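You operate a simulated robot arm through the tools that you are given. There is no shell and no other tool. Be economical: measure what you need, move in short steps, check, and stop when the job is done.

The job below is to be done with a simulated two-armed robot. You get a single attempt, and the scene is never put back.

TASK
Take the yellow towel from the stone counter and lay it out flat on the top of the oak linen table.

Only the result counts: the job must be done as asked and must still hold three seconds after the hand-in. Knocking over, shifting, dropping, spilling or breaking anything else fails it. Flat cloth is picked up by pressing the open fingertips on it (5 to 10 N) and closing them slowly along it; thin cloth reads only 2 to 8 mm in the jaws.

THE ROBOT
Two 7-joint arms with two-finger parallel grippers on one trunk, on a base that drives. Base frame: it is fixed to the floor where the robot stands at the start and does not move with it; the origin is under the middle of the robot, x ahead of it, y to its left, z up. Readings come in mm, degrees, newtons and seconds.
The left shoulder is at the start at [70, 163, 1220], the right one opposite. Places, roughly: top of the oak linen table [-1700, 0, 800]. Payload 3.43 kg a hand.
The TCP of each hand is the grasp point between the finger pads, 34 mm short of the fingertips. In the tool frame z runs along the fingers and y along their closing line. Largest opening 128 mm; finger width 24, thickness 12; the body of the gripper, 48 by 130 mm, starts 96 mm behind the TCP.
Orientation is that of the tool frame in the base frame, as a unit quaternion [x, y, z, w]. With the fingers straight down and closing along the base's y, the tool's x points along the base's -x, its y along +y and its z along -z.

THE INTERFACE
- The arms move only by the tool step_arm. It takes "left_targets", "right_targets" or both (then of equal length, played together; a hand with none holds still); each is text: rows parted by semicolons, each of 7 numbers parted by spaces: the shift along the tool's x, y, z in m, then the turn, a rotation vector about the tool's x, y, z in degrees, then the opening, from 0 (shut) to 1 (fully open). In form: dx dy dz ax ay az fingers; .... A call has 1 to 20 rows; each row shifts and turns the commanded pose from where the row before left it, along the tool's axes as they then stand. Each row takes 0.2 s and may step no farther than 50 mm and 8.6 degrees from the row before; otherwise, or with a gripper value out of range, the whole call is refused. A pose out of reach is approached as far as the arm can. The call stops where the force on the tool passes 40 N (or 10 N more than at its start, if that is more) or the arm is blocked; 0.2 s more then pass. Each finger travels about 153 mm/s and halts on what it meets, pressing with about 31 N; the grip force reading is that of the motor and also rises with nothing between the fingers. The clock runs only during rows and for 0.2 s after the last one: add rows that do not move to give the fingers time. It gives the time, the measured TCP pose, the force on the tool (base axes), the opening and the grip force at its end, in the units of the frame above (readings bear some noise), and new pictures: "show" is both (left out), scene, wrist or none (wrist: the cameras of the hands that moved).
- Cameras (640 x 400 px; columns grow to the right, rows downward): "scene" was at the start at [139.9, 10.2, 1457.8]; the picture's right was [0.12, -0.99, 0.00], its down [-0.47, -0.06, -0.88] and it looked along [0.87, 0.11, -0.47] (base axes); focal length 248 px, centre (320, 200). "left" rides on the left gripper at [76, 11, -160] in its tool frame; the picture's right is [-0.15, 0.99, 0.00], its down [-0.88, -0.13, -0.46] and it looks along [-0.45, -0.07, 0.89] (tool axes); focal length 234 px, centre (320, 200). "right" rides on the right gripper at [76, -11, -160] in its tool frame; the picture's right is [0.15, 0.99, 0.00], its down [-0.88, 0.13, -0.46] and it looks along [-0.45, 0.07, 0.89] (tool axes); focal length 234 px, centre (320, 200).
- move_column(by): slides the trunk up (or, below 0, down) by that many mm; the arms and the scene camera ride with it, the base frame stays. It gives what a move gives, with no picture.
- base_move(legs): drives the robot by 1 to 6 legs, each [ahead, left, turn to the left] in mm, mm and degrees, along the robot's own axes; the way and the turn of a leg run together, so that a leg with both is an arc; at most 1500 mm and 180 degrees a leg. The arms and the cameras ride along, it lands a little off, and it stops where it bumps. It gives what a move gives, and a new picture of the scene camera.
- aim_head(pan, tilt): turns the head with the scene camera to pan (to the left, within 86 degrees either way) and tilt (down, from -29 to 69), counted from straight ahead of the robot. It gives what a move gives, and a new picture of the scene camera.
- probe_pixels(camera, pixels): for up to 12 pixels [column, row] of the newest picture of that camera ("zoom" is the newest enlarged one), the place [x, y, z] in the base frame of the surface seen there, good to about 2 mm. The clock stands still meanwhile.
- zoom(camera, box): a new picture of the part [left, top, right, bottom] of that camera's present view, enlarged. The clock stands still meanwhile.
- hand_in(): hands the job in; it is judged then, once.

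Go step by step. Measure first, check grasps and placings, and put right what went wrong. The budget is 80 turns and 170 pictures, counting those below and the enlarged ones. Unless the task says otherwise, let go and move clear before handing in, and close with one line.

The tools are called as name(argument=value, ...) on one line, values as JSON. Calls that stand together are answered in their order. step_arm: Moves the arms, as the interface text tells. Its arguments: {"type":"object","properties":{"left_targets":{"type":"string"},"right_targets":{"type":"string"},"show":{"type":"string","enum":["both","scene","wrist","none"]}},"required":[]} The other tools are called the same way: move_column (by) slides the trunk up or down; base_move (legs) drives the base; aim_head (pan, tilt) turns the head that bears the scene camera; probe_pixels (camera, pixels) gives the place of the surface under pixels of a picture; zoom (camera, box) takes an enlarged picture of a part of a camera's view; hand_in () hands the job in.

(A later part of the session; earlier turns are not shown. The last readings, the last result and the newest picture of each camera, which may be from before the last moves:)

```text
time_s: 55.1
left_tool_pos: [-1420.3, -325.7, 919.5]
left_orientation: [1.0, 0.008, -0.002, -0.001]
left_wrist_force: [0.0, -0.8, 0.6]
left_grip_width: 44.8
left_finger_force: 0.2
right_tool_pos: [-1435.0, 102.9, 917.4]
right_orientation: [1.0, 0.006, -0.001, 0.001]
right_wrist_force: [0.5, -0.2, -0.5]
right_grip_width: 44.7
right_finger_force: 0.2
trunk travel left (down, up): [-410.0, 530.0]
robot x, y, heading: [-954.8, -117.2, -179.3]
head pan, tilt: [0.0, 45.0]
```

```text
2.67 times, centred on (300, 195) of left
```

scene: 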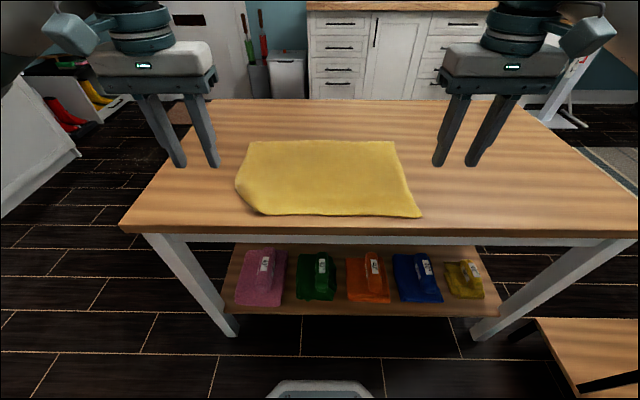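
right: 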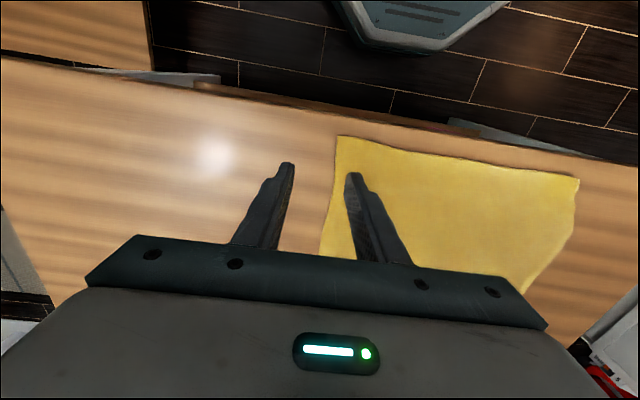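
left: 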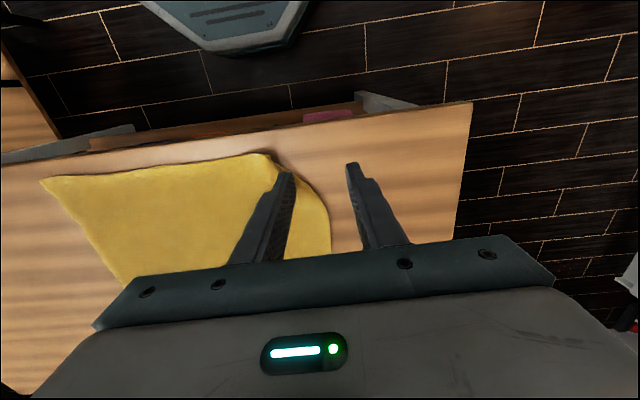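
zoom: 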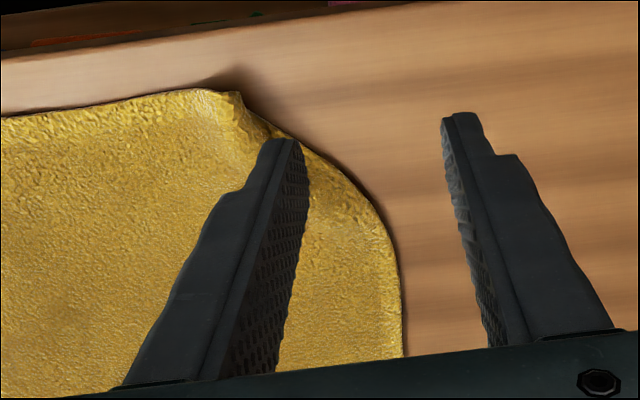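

The tucked flap is about 55 mm deep, under a raised ridge near (−1470, −275). I'll turn the left gripper about 35° to close across the crease and pinch the ridge. Then I'll lift so the flap drops free and re-lay it. First I'll position above it.

step_arm(left_targets="-0.018 -0.016 0 0 0 0 0.4; -0.018 -0.016 0 0 0 0 0.4; -0.019 -0.016 0 0 0 0 0.4; 0 0 0 0 0 -7 0.4; 0 0 0 0 0 -7 0.4; 0 0 0 0 0 -7 0.4; 0 0 0 0 0 -7 0.4; 0 0 0 0 0 -7 0.4; 0 0 0.03 0 0 0 0.4; 0 0 0.03 0 0 0 0.4; 0 0 0.03 0 0 0 0.4; 0 0 0 0 0 0 0.4", show="both")

```text
time_s: 57.7
left_tool_pos: [-1477.2, -280.3, 828.0]
left_orientation: [0.951, 0.308, -0.001, -0.001]
left_wrist_force: [-0.2, 0.1, -0.3]
left_grip_width: 51.3
left_finger_force: 0.0
right_tool_pos: [-1435.3, 104.0, 916.3]
right_orientation: [1.0, 0.007, -0.002, 0.0]
right_wrist_force: [0.3, 0.9, -0.1]
right_grip_width: 44.9
right_finger_force: 0.0
trunk travel left (down, up): [-410.0, 530.0]
robot x, y, heading: [-952.9, -116.0, -179.4]
head pan, tilt: [0.0, 45.0]
```

scene: 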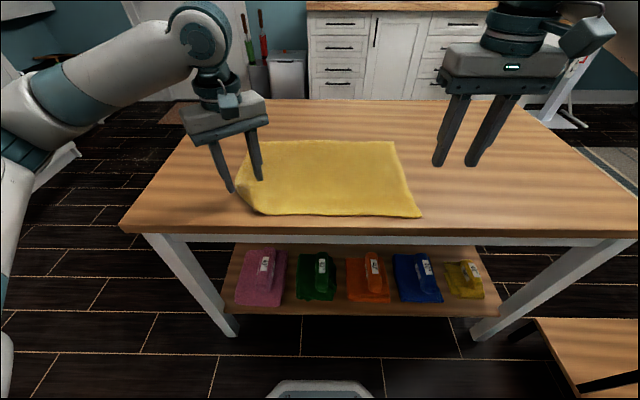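
left: 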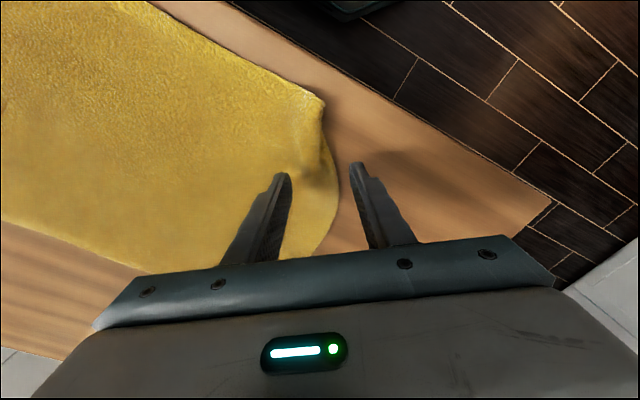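

The fingers straddle the crease well. I'll shift 10 mm along it toward the near edge, lower to contact and close slowly.

step_arm(left_targets="0.01 0 0.012 0 0 0 0.4; 0 0 0.01 0 0 0 0.4; 0 0 0.005 0 0 0 0.4; 0 0 0 0 0 0 0.4; 0 0 0 0 0 0 0.33; 0 0 0 0 0 0 0.26; 0 0 0 0 0 0 0.2; 0 0 0 0 0 0 0.15; 0 0 0 0 0 0 0.1; 0 0 0 0 0 0 0.05; 0 0 0 0 0 0 0; 0 0 0 0 0 0 0; 0 0 0 0 0 0 0", show="wrist")

```text
time_s: 60.5
left_tool_pos: [-1469.1, -274.6, 802.9]
left_orientation: [0.951, 0.308, -0.002, -0.002]
left_wrist_force: [0.7, 0.4, 0.2]
left_grip_width: 4.9
left_finger_force: 31.0
right_tool_pos: [-1435.3, 102.9, 917.2]
right_orientation: [1.0, 0.007, -0.002, 0.001]
right_wrist_force: [-0.1, -0.5, -0.4]
right_grip_width: 45.1
right_finger_force: 0.1
trunk travel left (down, up): [-410.0, 530.0]
robot x, y, heading: [-954.1, -118.5, -179.0]
head pan, tilt: [0.0, 45.0]
```

left: 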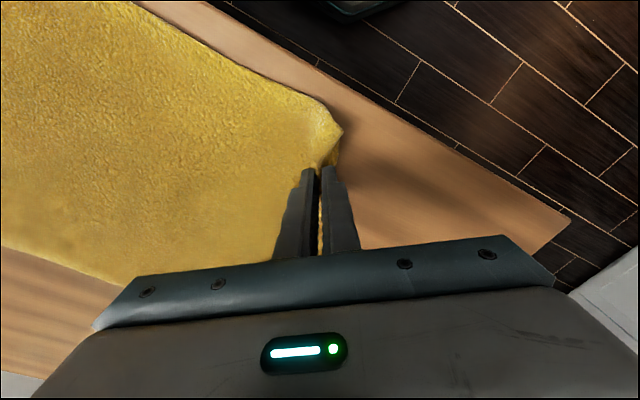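

It's gripped at 4.9 mm. I'll lift about 80 mm and look at the flap.

step_arm(left_targets="0 0 -0.02 0 0 0 0; 0 0 -0.02 0 0 0 0; 0 0 -0.02 0 0 0 0; 0 0 -0.02 0 0 0 0; 0 0 0 0 0 0 0; 0 0 0 0 0 0 0", show="wrist")

zoom(camera="scene", box=[180, 100, 420, 250])

```text
time_s: 61.9
left_tool_pos: [-1469.0, -275.3, 882.3]
left_orientation: [0.951, 0.308, -0.002, -0.001]
left_wrist_force: [-0.8, 0.1, -0.9]
left_grip_width: 4.8
left_finger_force: 30.7
right_tool_pos: [-1435.1, 103.0, 916.6]
right_orientation: [1.0, 0.007, -0.001, 0.001]
right_wrist_force: [-0.4, 0.4, 0.1]
right_grip_width: 44.7
right_finger_force: 0.1
trunk travel left (down, up): [-410.0, 530.0]
robot x, y, heading: [-953.6, -118.8, -179.2]
head pan, tilt: [0.0, 45.0]
```

left: 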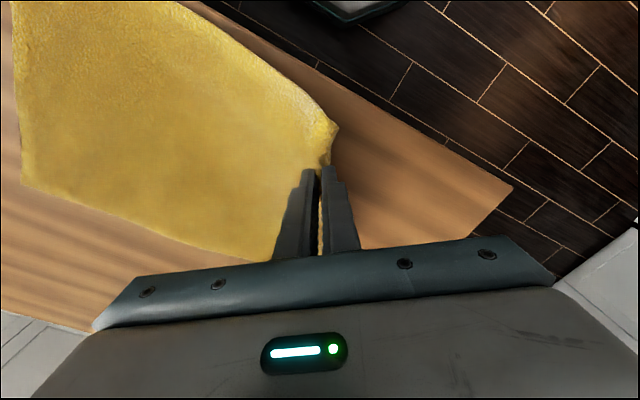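

```text
2.67 times, centred on (300, 175) of scene
```

zoom: 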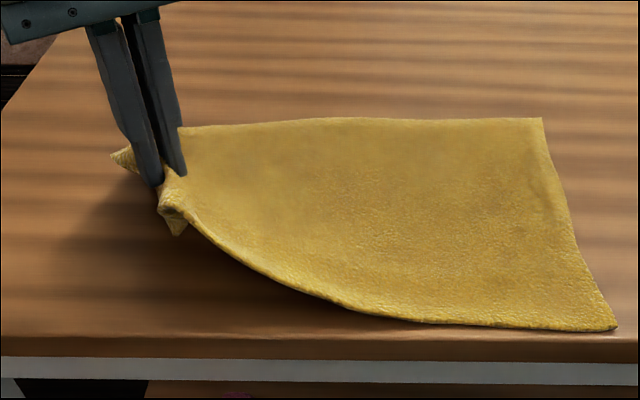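

The corner flap now hangs free below the pinch, at zoom (178,230). I'll lower while moving inward so it trails to the outside.

step_arm(left_targets="0 -0.006 0.015 0 0 0 0; 0 -0.01 0.01 0 0 0 0; 0 -0.012 0.01 0 0 0 0; 0 -0.012 0.01 0 0 0 0; 0 -0.01 0.01 0 0 0 0; 0 -0.006 0.008 0 0 0 0; 0 0 0 0 0 0 0", show="wrist")

zoom(camera="scene", box=[180, 100, 420, 250])

```text
time_s: 63.5
left_tool_pos: [-1502.5, -229.2, 819.2]
left_orientation: [0.951, 0.31, -0.001, -0.001]
left_wrist_force: [0.7, -0.7, 0.0]
left_grip_width: 4.5
left_finger_force: 30.9
right_tool_pos: [-1433.5, 103.7, 916.9]
right_orientation: [1.0, 0.007, -0.001, 0.001]
right_wrist_force: [-1.1, -0.3, -0.6]
right_grip_width: 44.6
right_finger_force: 0.0
trunk travel left (down, up): [-410.0, 530.0]
robot x, y, heading: [-954.5, -119.8, -179.3]
head pan, tilt: [0.0, 45.0]
```

left: 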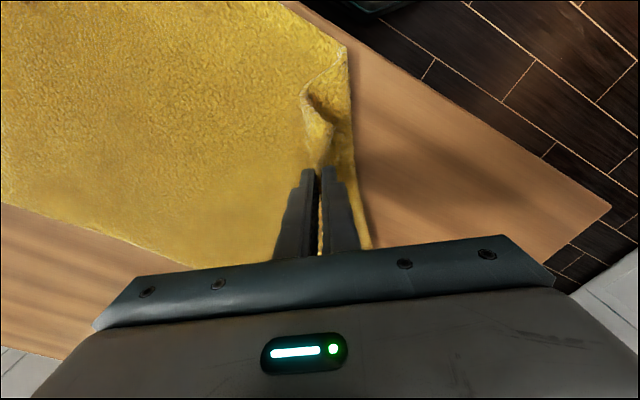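

```text
2.67 times, centred on (300, 175) of scene
```

zoom: 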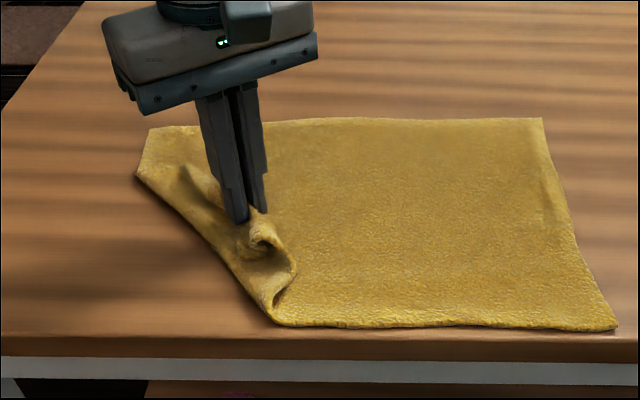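

A straight outer boundary suggests the flap tip is still tucked. I'll rise and go further inward so the flap gets dragged out straight behind.

step_arm(left_targets="0 -0.005 -0.02 0 0 0 0; 0 -0.015 -0.015 0 0 0 0; 0 -0.02 0 0 0 0 0; 0 -0.02 0 0 0 0 0; 0 -0.02 0 0 0 0 0; 0 0 0 0 0 0 0; 0 0 0 0 0 0 0", show="wrist")

zoom(camera="scene", box=[180, 100, 420, 250])

```text
time_s: 65.1
left_tool_pos: [-1550.2, -164.5, 855.5]
left_orientation: [0.951, 0.309, -0.002, 0.0]
left_wrist_force: [1.1, 0.2, 0.9]
left_grip_width: 5.1
left_finger_force: 31.5
right_tool_pos: [-1435.1, 103.0, 917.0]
right_orientation: [1.0, 0.007, -0.001, 0.001]
right_wrist_force: [0.5, -0.5, 0.1]
right_grip_width: 44.5
right_finger_force: 0.1
trunk travel left (down, up): [-410.0, 530.0]
robot x, y, heading: [-957.9, -116.3, -179.6]
head pan, tilt: [0.0, 45.0]
```

left: 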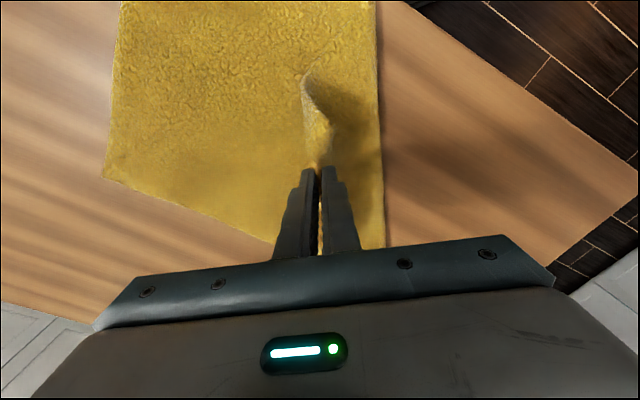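

```text
2.67 times, centred on (300, 175) of scene
```

zoom: 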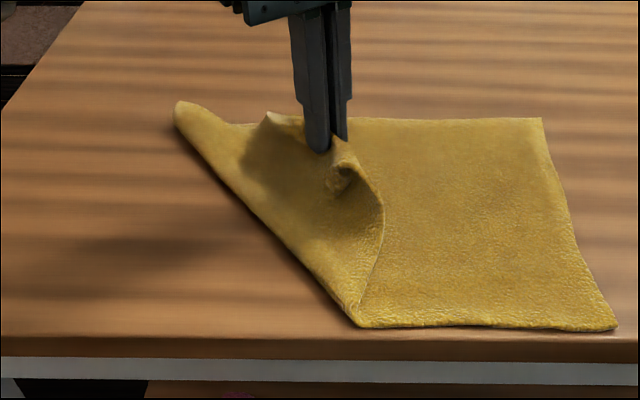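

The corner is now folded over on top with the flap hanging inward. I'll lower while moving outward so the flap's tip lies flat on top of the towel, then release to expose the true corner.

step_arm(left_targets="0 0.006 0.01 0 0 0 0; 0 0.012 0.01 0 0 0 0; 0 0.012 0.01 0 0 0 0; 0 0.01 0.008 0 0 0 0; 0 0.006 0.006 0 0 0 0; 0 0 0 0 0 0 0; 0 0 0 0 0 0 0.06; 0 0 0 0 0 0 0.12; 0 0 0 0 0 0 0.2; 0 0 -0.01 0 0 0 0.25; 0 0 -0.05 0 0 0 0.25; 0 0 -0.05 0 0 0 0.25; 0 0 -0.03 0 0 0 0.25; 0 0.04 0 0 0 0 0.25; 0 0.04 0 0 0 0 0.25; 0 0 0 0 0 0 0.25", show="wrist")

zoom(camera="scene", box=[180, 100, 420, 250])

```text
time_s: 68.5
left_tool_pos: [-1476.3, -268.0, 950.6]
left_orientation: [0.951, 0.308, -0.002, -0.001]
left_wrist_force: [-0.4, 0.3, 1.4]
left_grip_width: 31.7
left_finger_force: 0.2
right_tool_pos: [-1434.3, 103.8, 917.0]
right_orientation: [1.0, 0.007, -0.001, 0.001]
right_wrist_force: [0.4, -0.3, -0.1]
right_grip_width: 44.8
right_finger_force: 0.2
trunk travel left (down, up): [-410.0, 530.0]
robot x, y, heading: [-953.7, -117.1, -179.4]
head pan, tilt: [0.0, 45.0]
```

left: 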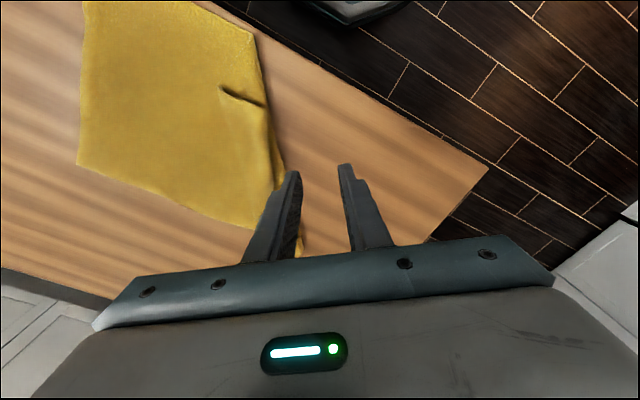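

```text
2.67 times, centred on (300, 175) of scene
```

zoom: 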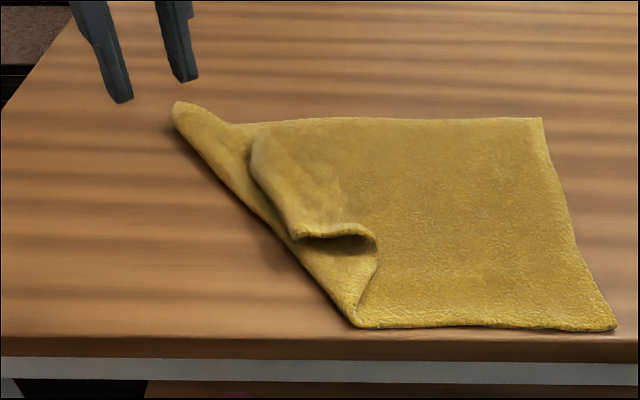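

I'll look at the fold more closely.

zoom(camera="scene", box=[235, 130, 331, 230])

zoom(camera="left", box=[60, 0, 320, 260])

zoom(camera="right", box=[320, 100, 640, 300])

```text
4.00 times, centred on (283, 180) of scene
```

zoom: 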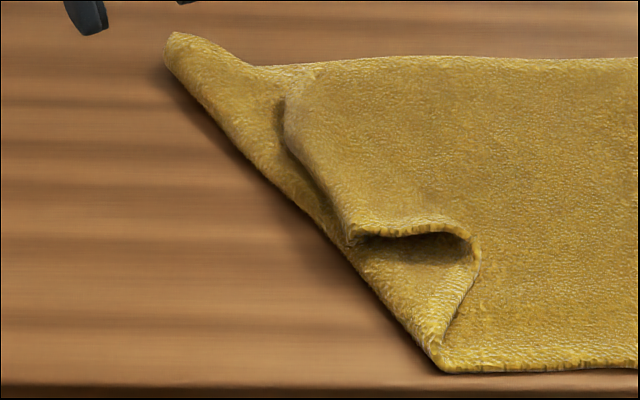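

```text
1.54 times, centred on (190, 130) of left
```

zoom: 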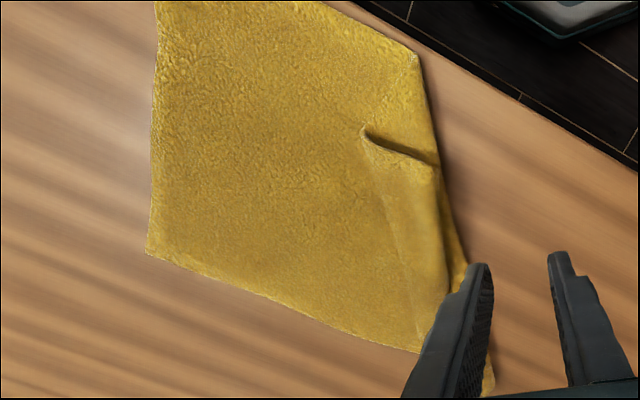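

```text
2.00 times, centred on (480, 200) of right
```

zoom: 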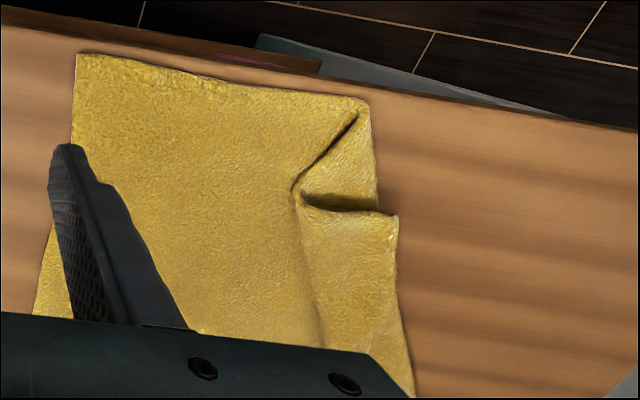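

It's now a Z-pleat. The true corner is on top, right side up, at scene-zoom (355,235) / right-zoom (395,215), so pulling it outward will unfold everything. I'll measure it.

probe_pixels(camera="zoom", pixels=[[392, 220], [360, 215], [330, 205], [304, 195], [385, 250], [380, 300], [340, 250], [372, 190], [360, 120], [402, 300]])

```text
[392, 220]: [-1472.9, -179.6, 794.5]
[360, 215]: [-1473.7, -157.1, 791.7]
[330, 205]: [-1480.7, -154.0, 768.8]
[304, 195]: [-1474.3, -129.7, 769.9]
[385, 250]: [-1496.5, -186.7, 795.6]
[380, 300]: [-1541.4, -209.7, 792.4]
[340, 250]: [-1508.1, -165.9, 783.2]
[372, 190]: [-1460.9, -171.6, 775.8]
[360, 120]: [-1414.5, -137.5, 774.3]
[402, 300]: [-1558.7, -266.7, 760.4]
```

The corner is at about (−1472, −182, 794), with its bisector pointing inward along (−0.89, 0.45). I'll rotate the left gripper so it closes across that bisector and hover above it.

step_arm(left_targets="0 0 0 0 0 7.75 0.2; 0 0 0 0 0 7.75 0.2; 0 0 0 0 0 7.75 0.2; 0 0 0 0 0 7.75 0.2; 0 0 0 0 0 7.75 0.2; 0 0 0 0 0 7.75 0.2; 0 0 0 0 0 7.75 0.2; 0 0 0 0 0 7.75 0.2; -0.0202 -0.0264 0 0 0 0 0.2; -0.0202 -0.0264 0 0 0 0 0.2; -0.0202 -0.0264 0 0 0 0 0.2; 0 0 0.035 0 0 0 0.2; 0 0 0.035 0 0 0 0.2; 0 0 0.03 0 0 0 0.2; 0 0 0 0 0 0 0.2", show="wrist")

zoom(camera="scene", box=[220, 120, 348, 230])

zoom(camera="right", box=[320, 100, 640, 300])

```text
time_s: 71.7
left_tool_pos: [-1496.5, -167.6, 849.7]
left_orientation: [0.974, -0.225, -0.002, -0.001]
left_wrist_force: [0.4, 0.5, 0.0]
left_grip_width: 25.5
left_finger_force: 0.0
right_tool_pos: [-1435.0, 104.2, 916.4]
right_orientation: [1.0, 0.007, -0.002, 0.001]
right_wrist_force: [0.2, -0.3, -1.6]
right_grip_width: 44.6
right_finger_force: 0.0
trunk travel left (down, up): [-410.0, 530.0]
robot x, y, heading: [-958.3, -115.4, -179.3]
head pan, tilt: [0.0, 45.0]
```

left: 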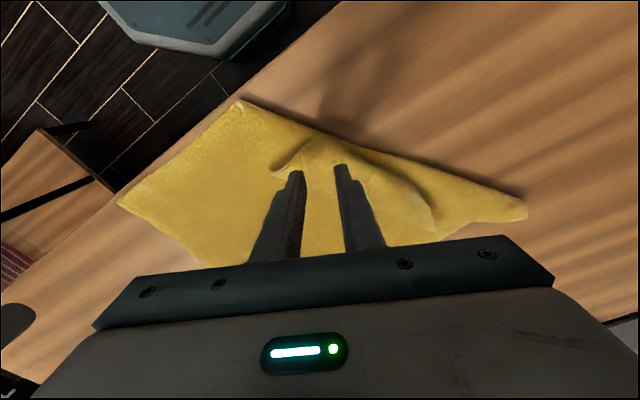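

```text
3.64 times, centred on (284, 175) of scene
```

zoom: 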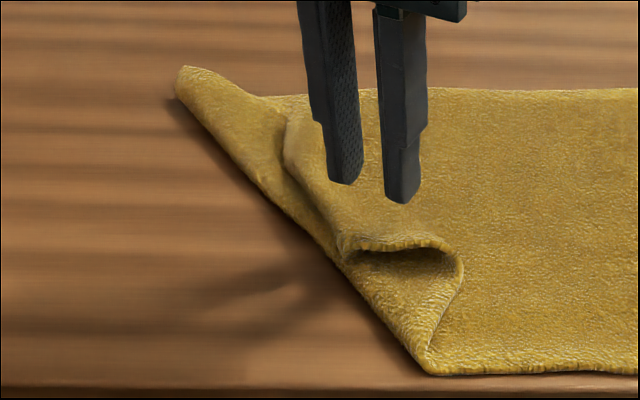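

```text
2.00 times, centred on (480, 200) of right
```

zoom: 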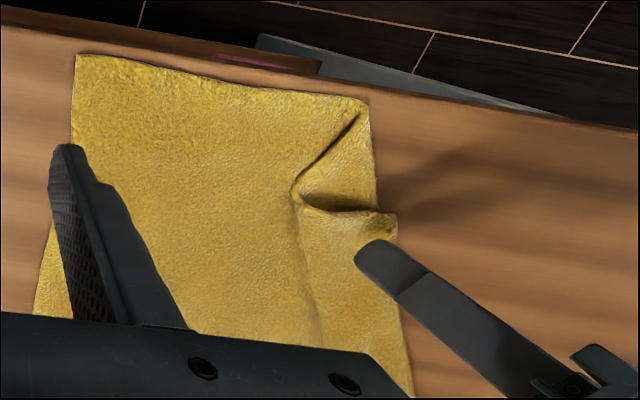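

The pinch centre is a bit inward of the corner. I'll shift slightly toward it and press down gradually.

step_arm(left_targets="0.006 0.006 0.01 0 0 0 0.22; 0 0 0.01 0 0 0 0.22; 0 0 0.006 0 0 0 0.22; 0 0 0.006 0 0 0 0.22; 0 0 0.005 0 0 0 0.22; 0 0 0 0 0 0 0.22", show="wrist")

zoom(camera="scene", box=[220, 120, 348, 230])

```text
time_s: 73.1
left_tool_pos: [-1493.9, -175.9, 813.1]
left_orientation: [0.974, -0.226, -0.002, -0.001]
left_wrist_force: [0.8, -0.5, 0.1]
left_grip_width: 28.3
left_finger_force: 0.0
right_tool_pos: [-1434.6, 103.2, 916.6]
right_orientation: [1.0, 0.007, -0.001, 0.0]
right_wrist_force: [0.7, -0.7, 0.1]
right_grip_width: 44.8
right_finger_force: 0.0
trunk travel left (down, up): [-410.0, 530.0]
robot x, y, heading: [-956.1, -117.4, -179.3]
head pan, tilt: [0.0, 45.0]
```

left: 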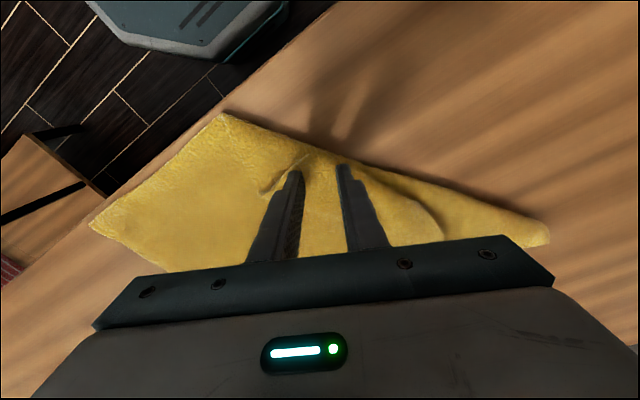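

```text
3.64 times, centred on (284, 175) of scene
```

zoom: 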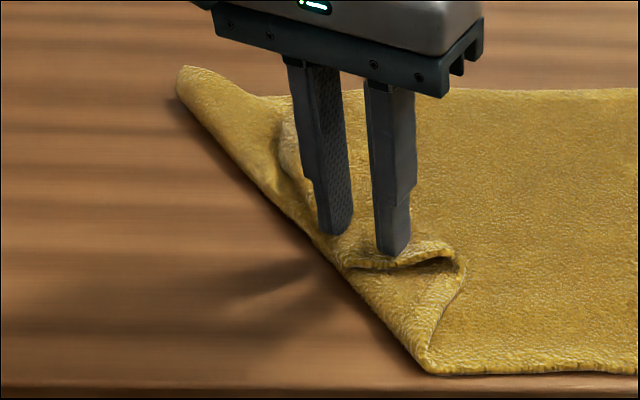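

The tips are pressing the flap down gently with no force yet. I'll lower a bit more.

step_arm(left_targets="0 0 0.003 0 0 0 0.22; 0 0 0.002 0 0 0 0.22; 0 0 0.002 0 0 0 0.22; 0 0 0 0 0 0 0.22", show="none")

```text
time_s: 74.1
left_tool_pos: [-1494.2, -175.2, 807.5]
left_orientation: [0.974, -0.226, -0.003, 0.0]
left_wrist_force: [0.0, -0.4, 2.9]
left_grip_width: 28.0
left_finger_force: 0.0
right_tool_pos: [-1433.8, 102.7, 916.7]
right_orientation: [1.0, 0.007, -0.002, 0.001]
right_wrist_force: [0.3, -0.1, 0.2]
right_grip_width: 44.8
right_finger_force: 0.0
trunk travel left (down, up): [-410.0, 530.0]
robot x, y, heading: [-956.0, -119.0, -179.2]
head pan, tilt: [0.0, 45.0]
```

Contact has begun at 3 N. I'll add 1 mm and close slowly.

step_arm(left_targets="0 0 0.001 0 0 0 0.22; 0 0 0 0 0 0 0.18; 0 0 0 0 0 0 0.14; 0 0 0 0 0 0 0.1; 0 0 0 0 0 0 0.06; 0 0 0 0 0 0 0.02; 0 0 0 0 0 0 0; 0 0 0 0 0 0 0; 0 0 -0.015 0 0 0 0; 0 0 -0.015 0 0 0 0; 0 0 -0.01 0 0 0 0; 0 0 0 0 0 0 0", show="wrist")

zoom(camera="scene", box=[220, 120, 348, 230])

```text
time_s: 76.7
left_tool_pos: [-1493.1, -176.3, 848.1]
left_orientation: [0.974, -0.226, -0.003, -0.001]
left_wrist_force: [-0.2, -0.4, 0.2]
left_grip_width: 4.7
left_finger_force: 31.2
right_tool_pos: [-1435.7, 104.3, 917.9]
right_orientation: [1.0, 0.007, -0.001, 0.0]
right_wrist_force: [0.0, -0.2, -0.5]
right_grip_width: 44.7
right_finger_force: 0.0
trunk travel left (down, up): [-410.0, 530.0]
robot x, y, heading: [-958.0, -114.6, -179.1]
head pan, tilt: [0.0, 45.0]
```

left: 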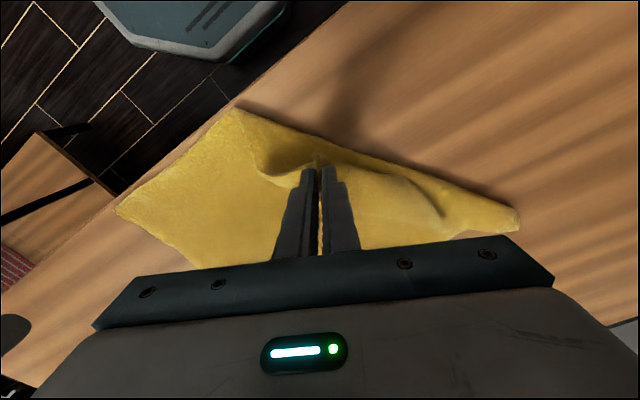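

```text
3.64 times, centred on (284, 175) of scene
```

zoom: 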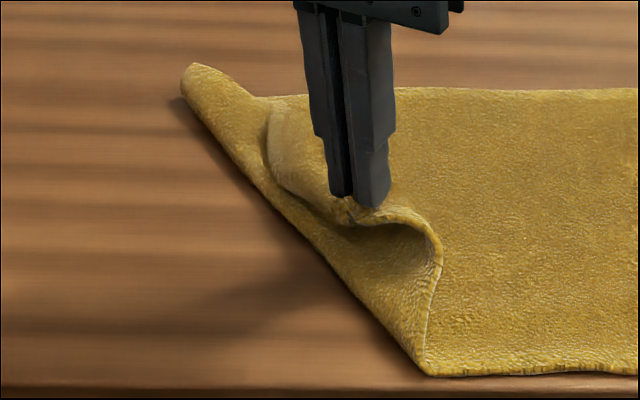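

The grip is right at the true corner (4.7 mm). I'll carry it up and outward toward (−1435, −303), unfolding the pleat.

step_arm(left_targets="0 0 -0.02 0 0 0 0; 0.018 0.0148 -0.015 0 0 0 0; 0.018 0.0148 0 0 0 0 0; 0.018 0.0148 0 0 0 0 0; 0.018 0.0148 0.01 0 0 0 0; 0.018 0.0148 0.02 0 0 0 0; 0.018 0.0148 0.025 0 0 0 0; 0 0 0.01 0 0 0 0; 0 0 0 0 0 0 0", show="wrist")

zoom(camera="scene", box=[180, 100, 440, 250])

```text
time_s: 78.7
left_tool_pos: [-1435.4, -306.0, 816.0]
left_orientation: [0.974, -0.226, -0.001, -0.001]
left_wrist_force: [-0.4, 0.3, 0.0]
left_grip_width: 4.6
left_finger_force: 30.5
right_tool_pos: [-1434.1, 102.9, 917.3]
right_orientation: [1.0, 0.007, -0.001, 0.001]
right_wrist_force: [-0.6, 1.1, 0.7]
right_grip_width: 44.8
right_finger_force: 0.0
trunk travel left (down, up): [-410.0, 530.0]
robot x, y, heading: [-957.7, -120.3, -179.4]
head pan, tilt: [0.0, 45.0]
```

left: 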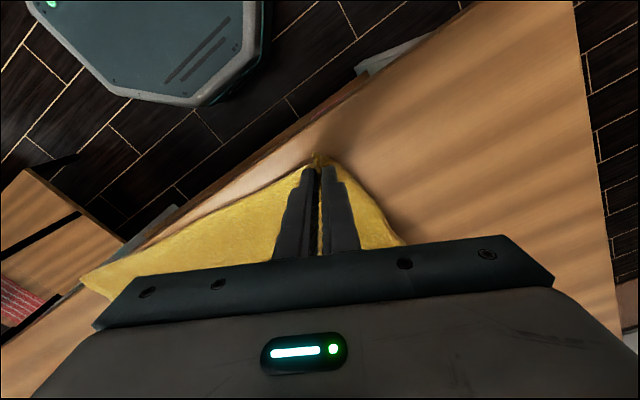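

```text
2.46 times, centred on (310, 175) of scene
```

zoom: 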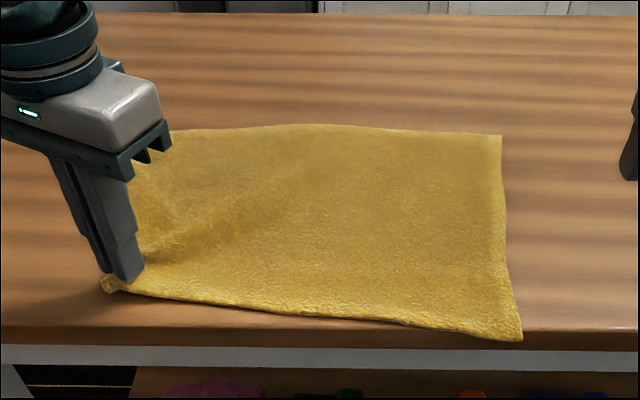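

The corner is unfolded and the towel is nearly flat. I'll lower while pulling slightly outward, then open slowly and withdraw upward.

step_arm(left_targets="0.002 0.003 0.006 0 0 0 0; 0.002 0.004 0.005 0 0 0 0; 0 0 0.003 0 0 0 0; 0 0 0.001 0 0 0 0; 0 0 0 0 0 0 0.04; 0 0 0 0 0 0 0.08; 0 0 0 0 0 0 0.12; 0 0 0 0 0 0 0.17; 0 0 0 0 0 0 0.22; 0 0 -0.005 0 0 0 0.25; 0 0 -0.03 0 0 0 0.25; 0 0 -0.05 0 0 0 0.25; 0 0 -0.05 0 0 0 0.25; 0 0.045 0 0 0 0 0.25; 0 0.045 0 0 0 0 0.25; 0 0 0 0 0 0 0.25", show="wrist")

zoom(camera="scene", box=[180, 100, 440, 250])

```text
time_s: 82.1
left_tool_pos: [-1476.7, -392.6, 936.5]
left_orientation: [0.974, -0.226, -0.002, -0.001]
left_wrist_force: [-0.5, -0.5, -0.9]
left_grip_width: 32.1
left_finger_force: 0.1
right_tool_pos: [-1435.3, 103.2, 916.7]
right_orientation: [1.0, 0.007, -0.001, 0.001]
right_wrist_force: [-0.2, -0.6, 0.5]
right_grip_width: 44.7
right_finger_force: 0.0
trunk travel left (down, up): [-410.0, 530.0]
robot x, y, heading: [-955.7, -117.4, -179.2]
head pan, tilt: [0.0, 45.0]
```

left: 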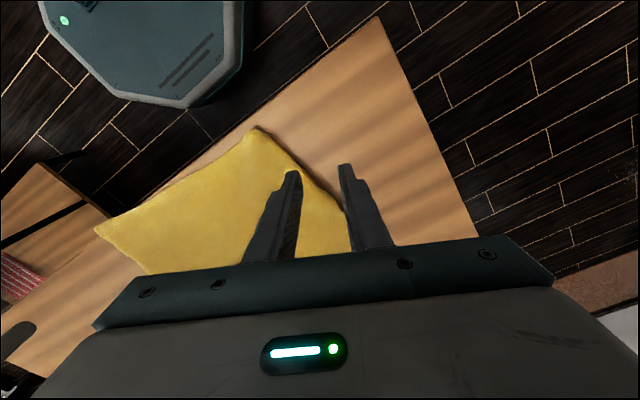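

```text
2.46 times, centred on (310, 175) of scene
```

zoom: 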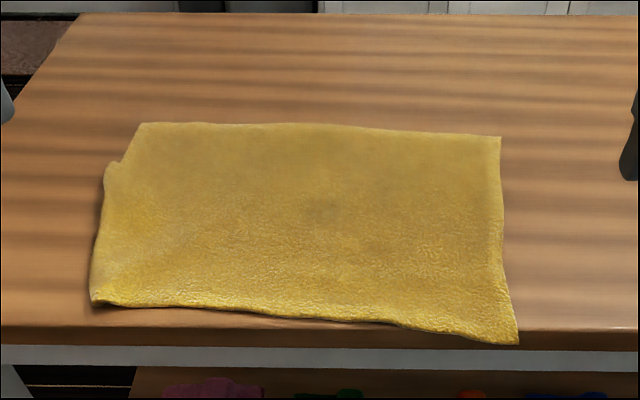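

It's almost flat. The left edge shows an odd notch at zoom (110,165). I'll check it and the heights, as well as the right near corner against the table edge.

probe_pixels(camera="zoom", pixels=[[142, 126], [108, 170], [128, 160], [150, 175], [97, 295], [515, 340], [498, 140], [300, 310], [200, 230], [320, 210], [420, 260], [120, 230]])

zoom(camera="scene", box=[205, 135, 301, 235])

zoom(camera="right", box=[300, 80, 640, 300])

```text
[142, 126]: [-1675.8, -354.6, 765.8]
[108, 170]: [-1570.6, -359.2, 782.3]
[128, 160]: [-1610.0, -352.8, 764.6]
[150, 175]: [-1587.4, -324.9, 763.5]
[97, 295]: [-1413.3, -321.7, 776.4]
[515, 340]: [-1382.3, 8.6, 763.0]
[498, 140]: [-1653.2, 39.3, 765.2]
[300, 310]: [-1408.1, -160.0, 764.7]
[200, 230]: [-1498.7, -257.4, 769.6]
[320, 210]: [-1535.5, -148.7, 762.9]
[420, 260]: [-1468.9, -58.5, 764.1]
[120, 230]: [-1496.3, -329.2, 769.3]
```

```text
4.00 times, centred on (253, 185) of scene
```

zoom: 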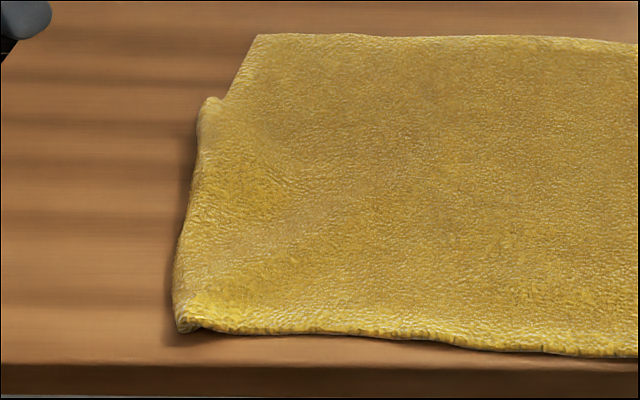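

```text
1.82 times, centred on (470, 190) of right
```

zoom: 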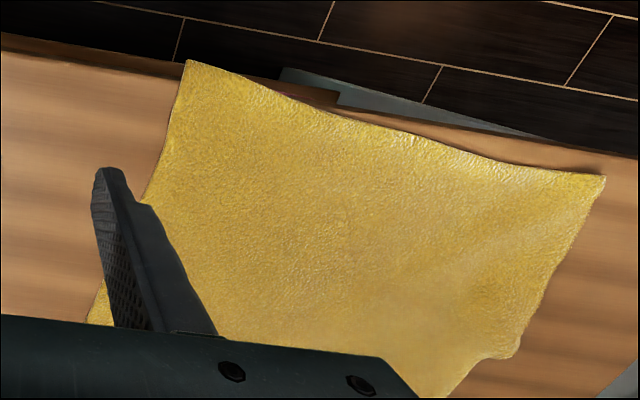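

The near-right corner now overhangs the table's front edge, at x −1382 against −1399, and the towel is slightly skewed with a bump on the left. I'll re-lay it more centrally by the far corners, which are flat and accessible. First I'll position both hands diagonally above FL (−1661, −342) and FR (−1640, 24).

step_arm(left_targets="0 0 0 0 0 -8.5 0.22; 0 0 0 0 0 -8.5 0.22; 0 0 0 0 0 -8.5 0.22; 0 0 0 0 0 -8.5 0.22; 0 0 0 0 0 -8.5 0.22; 0 0 0 0 0 -8.5 0.22; 0 0 0 0 0 -8.5 0.22; 0 0 0 0 0 -8.5 0.22; -0.0206 -0.0322 0 0 0 0 0.22; -0.0206 -0.0322 0 0 0 0 0.22; -0.0206 -0.0322 0 0 0 0 0.22; -0.0206 -0.0322 0 0 0 0 0.22; -0.0206 -0.0322 0 0 0 0 0.22; 0 0 0.036 0 0 0 0.22; 0 0 0.036 0 0 0 0.22; 0 0 0.036 0 0 0 0.22; 0 0 0 0 0 0 0.22", right_targets="0 0 0 0 0 7.5 0.22; 0 0 0 0 0 7.5 0.22; 0 0 0 0 0 7.5 0.22; 0 0 0 0 0 7.5 0.22; 0 0 0 0 0 7.5 0.22; 0 0 0 0 0 7.5 0.22; 0 0 0 0 0 0 0.22; 0 0 0 0 0 0 0.22; -0.0178 0.0402 0 0 0 0 0.22; -0.0178 0.0402 0 0 0 0 0.22; -0.0178 0.0402 0 0 0 0 0.22; -0.0178 0.0402 0 0 0 0 0.22; -0.0178 0.0402 0 0 0 0 0.22; 0 0 0.03 0 0 0 0.22; 0 0 0.03 0 0 0 0.22; 0 0 0.03 0 0 0 0.22; 0 0 0 0 0 0 0.22", show="both")

```text
time_s: 85.7
left_tool_pos: [-1656.2, -344.0, 826.5]
left_orientation: [0.934, 0.357, -0.002, -0.002]
left_wrist_force: [-0.3, -0.4, -0.4]
left_grip_width: 28.4
left_finger_force: 0.1
right_tool_pos: [-1637.1, 21.1, 828.6]
right_orientation: [0.926, -0.377, 0.0, 0.001]
right_wrist_force: [0.0, 0.0, 0.9]
right_grip_width: 28.2
right_finger_force: 0.0
trunk travel left (down, up): [-410.0, 530.0]
robot x, y, heading: [-954.8, -115.8, -178.9]
head pan, tilt: [0.0, 45.0]
```

scene: 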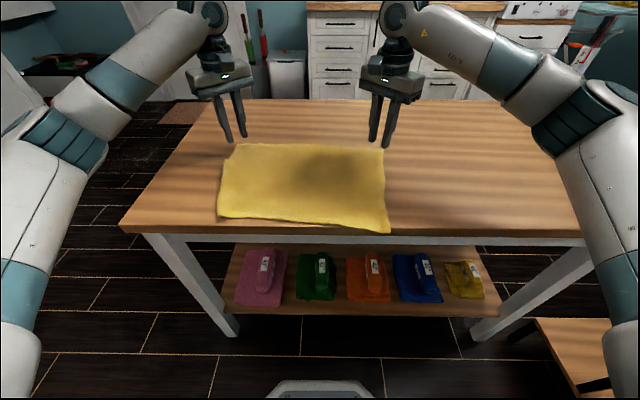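
right: 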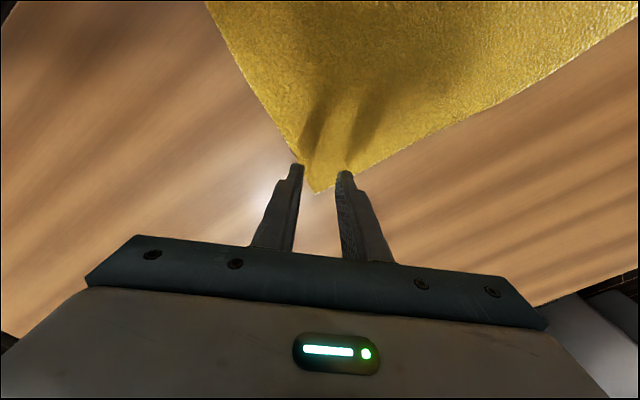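
left: 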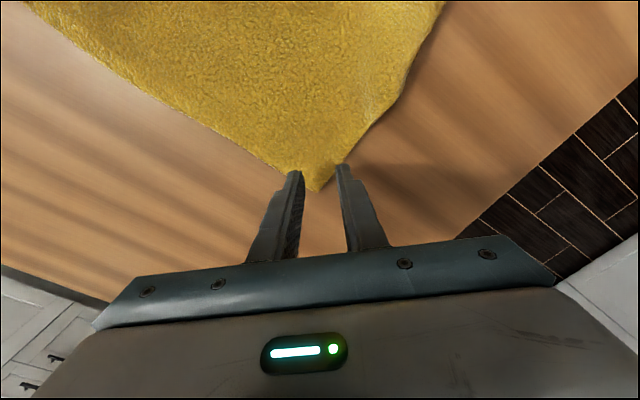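

Both corners are nicely centred between the fingers, at right (315,190) and left (318,188). I'll shift each 9 mm toward the corner tips and lower to contact.

step_arm(left_targets="-0.009 0 0.01 0 0 0 0.22; 0 0 0.01 0 0 0 0.22; 0 0 0.004 0 0 0 0.22; 0 0 0 0 0 0 0.22", right_targets="-0.009 0 0.012 0 0 0 0.22; 0 0 0.01 0 0 0 0.22; 0 0 0.004 0 0 0 0.22; 0 0 0 0 0 0 0.22", show="wrist")

```text
time_s: 86.7
left_tool_pos: [-1664.5, -348.9, 804.2]
left_orientation: [0.934, 0.357, -0.001, -0.001]
left_wrist_force: [0.2, 0.4, -0.3]
left_grip_width: 28.2
left_finger_force: 0.0
right_tool_pos: [-1642.6, 27.4, 801.2]
right_orientation: [0.927, -0.376, -0.001, 0.002]
right_wrist_force: [0.5, -0.7, 0.4]
right_grip_width: 28.1
right_finger_force: 0.0
trunk travel left (down, up): [-410.0, 530.0]
robot x, y, heading: [-955.1, -116.0, -179.2]
head pan, tilt: [0.0, 45.0]
```

right: 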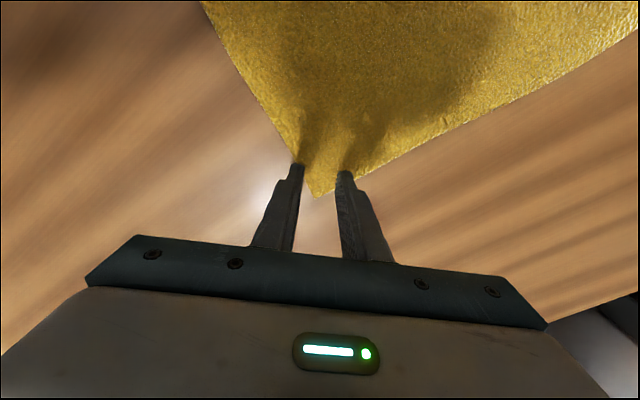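
left: 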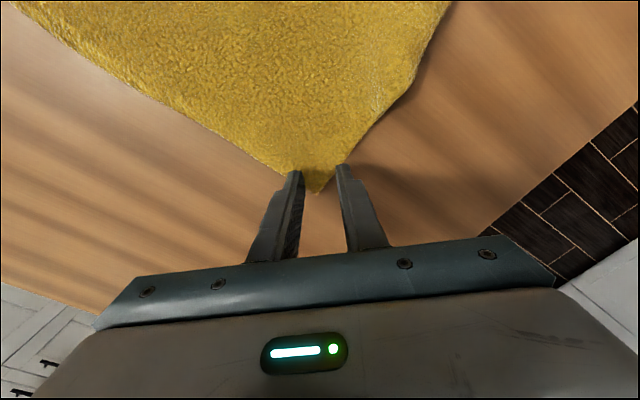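

The fingers sit right at the cloth edges, so I'll go 7 mm further inward on each and press to contact.

step_arm(left_targets="0.008 0 0.003 0 0 0 0.2; 0 0 0.002 0 0 0 0.2; 0 0 0.001 0 0 0 0.2; 0 0 0 0 0 0 0.2", right_targets="0.006 0 0.001 0 0 0 0.2; 0 0 0.001 0 0 0 0.2; 0 0 0.001 0 0 0 0.2; 0 0 0 0 0 0 0.2", show="none")

```text
time_s: 87.7
left_tool_pos: [-1658.3, -342.4, 798.3]
left_orientation: [0.934, 0.357, -0.002, -0.002]
left_wrist_force: [-0.1, 0.2, 1.3]
left_grip_width: 25.6
left_finger_force: 0.1
right_tool_pos: [-1638.0, 23.8, 799.7]
right_orientation: [0.926, -0.377, -0.001, 0.002]
right_wrist_force: [-0.7, -0.6, 1.3]
right_grip_width: 25.5
right_finger_force: 0.0
trunk travel left (down, up): [-410.0, 530.0]
robot x, y, heading: [-953.6, -118.5, -179.1]
head pan, tilt: [0.0, 45.0]
```

Contact is starting at 1.3 N on both. I'll press about 2 mm more and close slowly.

step_arm(left_targets="0 0 0.0012 0 0 0 0.2; 0 0 0.0008 0 0 0 0.2; 0 0 0 0 0 0 0.17; 0 0 0 0 0 0 0.14; 0 0 0 0 0 0 0.11; 0 0 0 0 0 0 0.08; 0 0 0 0 0 0 0.05; 0 0 0 0 0 0 0.02; 0 0 0 0 0 0 0; 0 0 0 0 0 0 0; 0 0 -0.01 0 0 0 0; 0 0 -0.02 0 0 0 0; 0 0 0 0 0 0 0", right_targets="0 0 0.0012 0 0 0 0.2; 0 0 0.0008 0 0 0 0.2; 0 0 0 0 0 0 0.17; 0 0 0 0 0 0 0.14; 0 0 0 0 0 0 0.11; 0 0 0 0 0 0 0.08; 0 0 0 0 0 0 0.05; 0 0 0 0 0 0 0.02; 0 0 0 0 0 0 0; 0 0 0 0 0 0 0; 0 0 -0.01 0 0 0 0; 0 0 -0.02 0 0 0 0; 0 0 0 0 0 0 0", show="both")

```text
time_s: 90.5
left_tool_pos: [-1658.9, -342.7, 826.0]
left_orientation: [0.934, 0.358, -0.002, -0.001]
left_wrist_force: [0.9, -0.6, -1.1]
left_grip_width: 0.1
left_finger_force: 31.2
right_tool_pos: [-1639.5, 23.6, 824.9]
right_orientation: [0.926, -0.376, -0.001, 0.002]
right_wrist_force: [-0.6, 0.3, 0.2]
right_grip_width: 0.3
right_finger_force: 30.9
trunk travel left (down, up): [-410.0, 530.0]
robot x, y, heading: [-954.5, -114.2, -179.3]
head pan, tilt: [0.0, 45.0]
```

scene: 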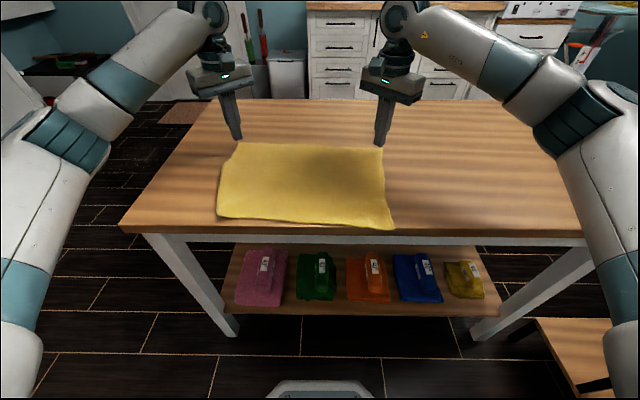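
right: 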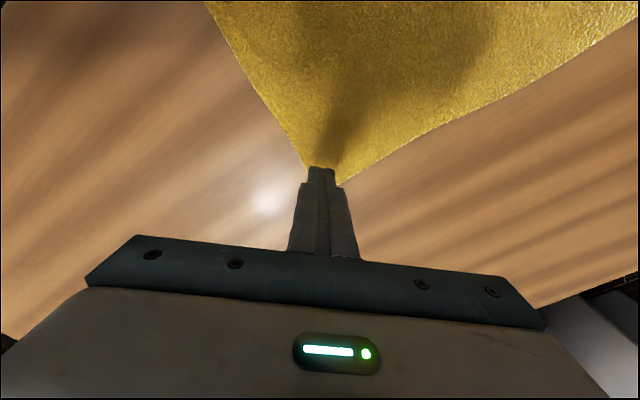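
left: 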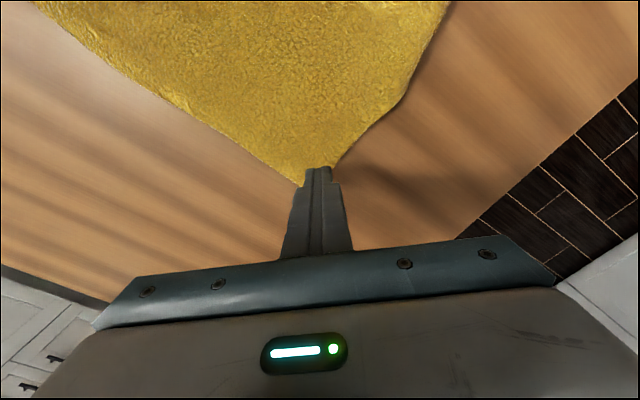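

Both closed on nothing because the press was too light. I'll reopen, go 5 mm further inward and press with more force.

step_arm(left_targets="0.006 0 0 0 0 0 0.25; 0 0 0.015 0 0 0 0.25; 0 0 0.011 0 0 0 0.25; 0 0 0.002 0 0 0 0.25; 0 0 0.0015 0 0 0 0.25; 0 0 0.0015 0 0 0 0.25; 0 0 0 0 0 0 0.25", right_targets="0.006 0 0 0 0 0 0.25; 0 0 0.015 0 0 0 0.25; 0 0 0.01 0 0 0 0.25; 0 0 0.002 0 0 0 0.25; 0 0 0.0015 0 0 0 0.25; 0 0 0.0015 0 0 0 0.25; 0 0 0 0 0 0 0.25", show="none")

```text
time_s: 92.1
left_tool_pos: [-1653.3, -338.4, 796.5]
left_orientation: [0.934, 0.358, -0.003, -0.001]
left_wrist_force: [-2.1, -1.2, 10.3]
left_grip_width: 31.8
left_finger_force: 0.1
right_tool_pos: [-1633.6, 18.6, 797.7]
right_orientation: [0.927, -0.375, -0.002, 0.002]
right_wrist_force: [-2.0, 0.7, 9.4]
right_grip_width: 32.0
right_finger_force: 0.0
trunk travel left (down, up): [-410.0, 530.0]
robot x, y, heading: [-955.1, -115.9, -179.2]
head pan, tilt: [0.0, 45.0]
```

Pressing about 10 N on both, which is in range. I'll close slowly.

step_arm(left_targets="0 0 0 0 0 0 0.21; 0 0 0 0 0 0 0.17; 0 0 0 0 0 0 0.13; 0 0 0 0 0 0 0.09; 0 0 0 0 0 0 0.05; 0 0 0 0 0 0 0.02; 0 0 0 0 0 0 0; 0 0 0 0 0 0 0; 0 0 0 0 0 0 0", right_targets="0 0 0 0 0 0 0.21; 0 0 0 0 0 0 0.17; 0 0 0 0 0 0 0.13; 0 0 0 0 0 0 0.09; 0 0 0 0 0 0 0.05; 0 0 0 0 0 0 0.02; 0 0 0 0 0 0 0; 0 0 0 0 0 0 0; 0 0 0 0 0 0 0", show="wrist")

```text
time_s: 94.1
left_tool_pos: [-1654.7, -337.4, 795.7]
left_orientation: [0.934, 0.358, -0.003, -0.002]
left_wrist_force: [0.3, 6.1, 9.4]
left_grip_width: 4.4
left_finger_force: 31.1
right_tool_pos: [-1632.6, 19.1, 797.4]
right_orientation: [0.927, -0.376, -0.002, 0.001]
right_wrist_force: [-0.9, -5.3, 12.0]
right_grip_width: 3.9
right_finger_force: 30.9
trunk travel left (down, up): [-410.0, 530.0]
robot x, y, heading: [-955.6, -114.0, -179.5]
head pan, tilt: [0.0, 45.0]
```

right: 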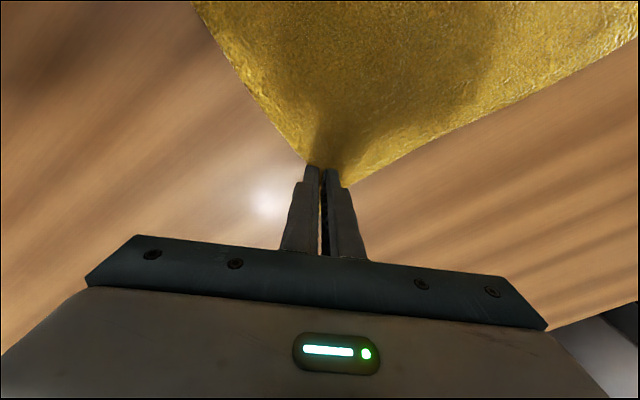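
left: 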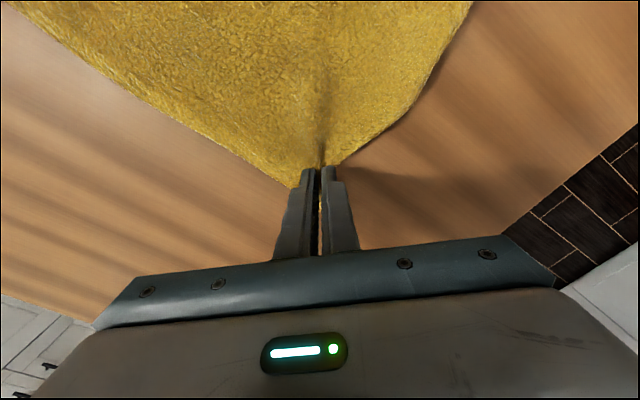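

Both corners are gripped at 4.4 and 3.9 mm. I'll lift a little, squaring the hands by moving the right one 20 mm forward.

step_arm(left_targets="0 0 -0.015 0 0 0 0; 0 0 -0.02 0 0 0 0; 0 0 -0.03 0 0 0 0; 0 0 0 0 0 0 0", right_targets="0 0 -0.015 0 0 0 0; -0.007 0.007 -0.02 0 0 0 0; -0.007 0.007 -0.03 0 0 0 0; 0 0 0 0 0 0 0", show="none")

move_column(by=220)

aim_head(pan=0, tilt=50)

```text
time_s: 95.1
left_tool_pos: [-1654.6, -337.9, 860.6]
left_orientation: [0.934, 0.358, -0.001, -0.002]
left_wrist_force: [-0.1, 0.7, 0.0]
left_grip_width: 4.4
left_finger_force: 30.6
right_tool_pos: [-1653.6, 18.0, 860.4]
right_orientation: [0.927, -0.376, -0.001, 0.001]
right_wrist_force: [-0.1, -2.6, -0.4]
right_grip_width: 3.7
right_finger_force: 30.9
trunk travel left (down, up): [-410.0, 530.0]
robot x, y, heading: [-955.0, -118.9, -179.1]
head pan, tilt: [0.0, 45.0]
```

```text
time_s: 97.5
left_tool_pos: [-1655.4, -338.3, 1080.3]
left_orientation: [0.934, 0.357, -0.003, -0.001]
left_wrist_force: [0.3, 2.1, 0.0]
left_grip_width: 4.1
left_finger_force: 31.1
right_tool_pos: [-1652.6, 18.1, 1080.4]
right_orientation: [0.927, -0.376, 0.0, 0.002]
right_wrist_force: [0.4, -1.8, -0.3]
right_grip_width: 4.1
right_finger_force: 31.0
trunk travel left (down, up): [-630.0, 310.0]
robot x, y, heading: [-954.7, -116.2, -179.3]
head pan, tilt: [0.0, 45.0]
```

```text
time_s: 98.1
left_tool_pos: [-1654.0, -338.0, 1080.3]
left_orientation: [0.934, 0.357, -0.002, -0.001]
left_wrist_force: [0.3, 1.4, -0.3]
left_grip_width: 4.0
left_finger_force: 30.3
right_tool_pos: [-1652.8, 18.0, 1080.9]
right_orientation: [0.926, -0.377, -0.001, 0.002]
right_wrist_force: [0.0, -2.2, -0.3]
right_grip_width: 3.8
right_finger_force: 31.3
trunk travel left (down, up): [-630.0, 310.0]
robot x, y, heading: [-956.7, -120.1, -179.3]
head pan, tilt: [0.0, 50.0]
```

scene: 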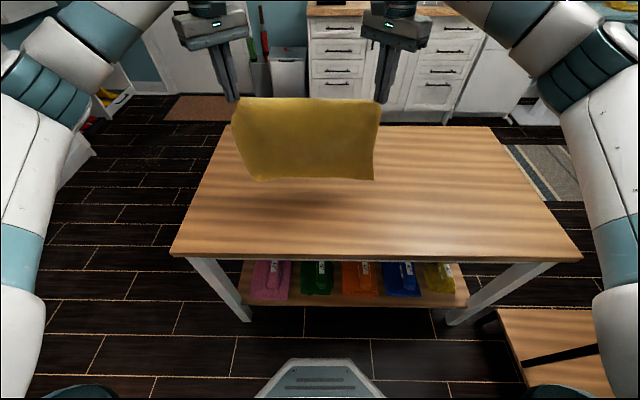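

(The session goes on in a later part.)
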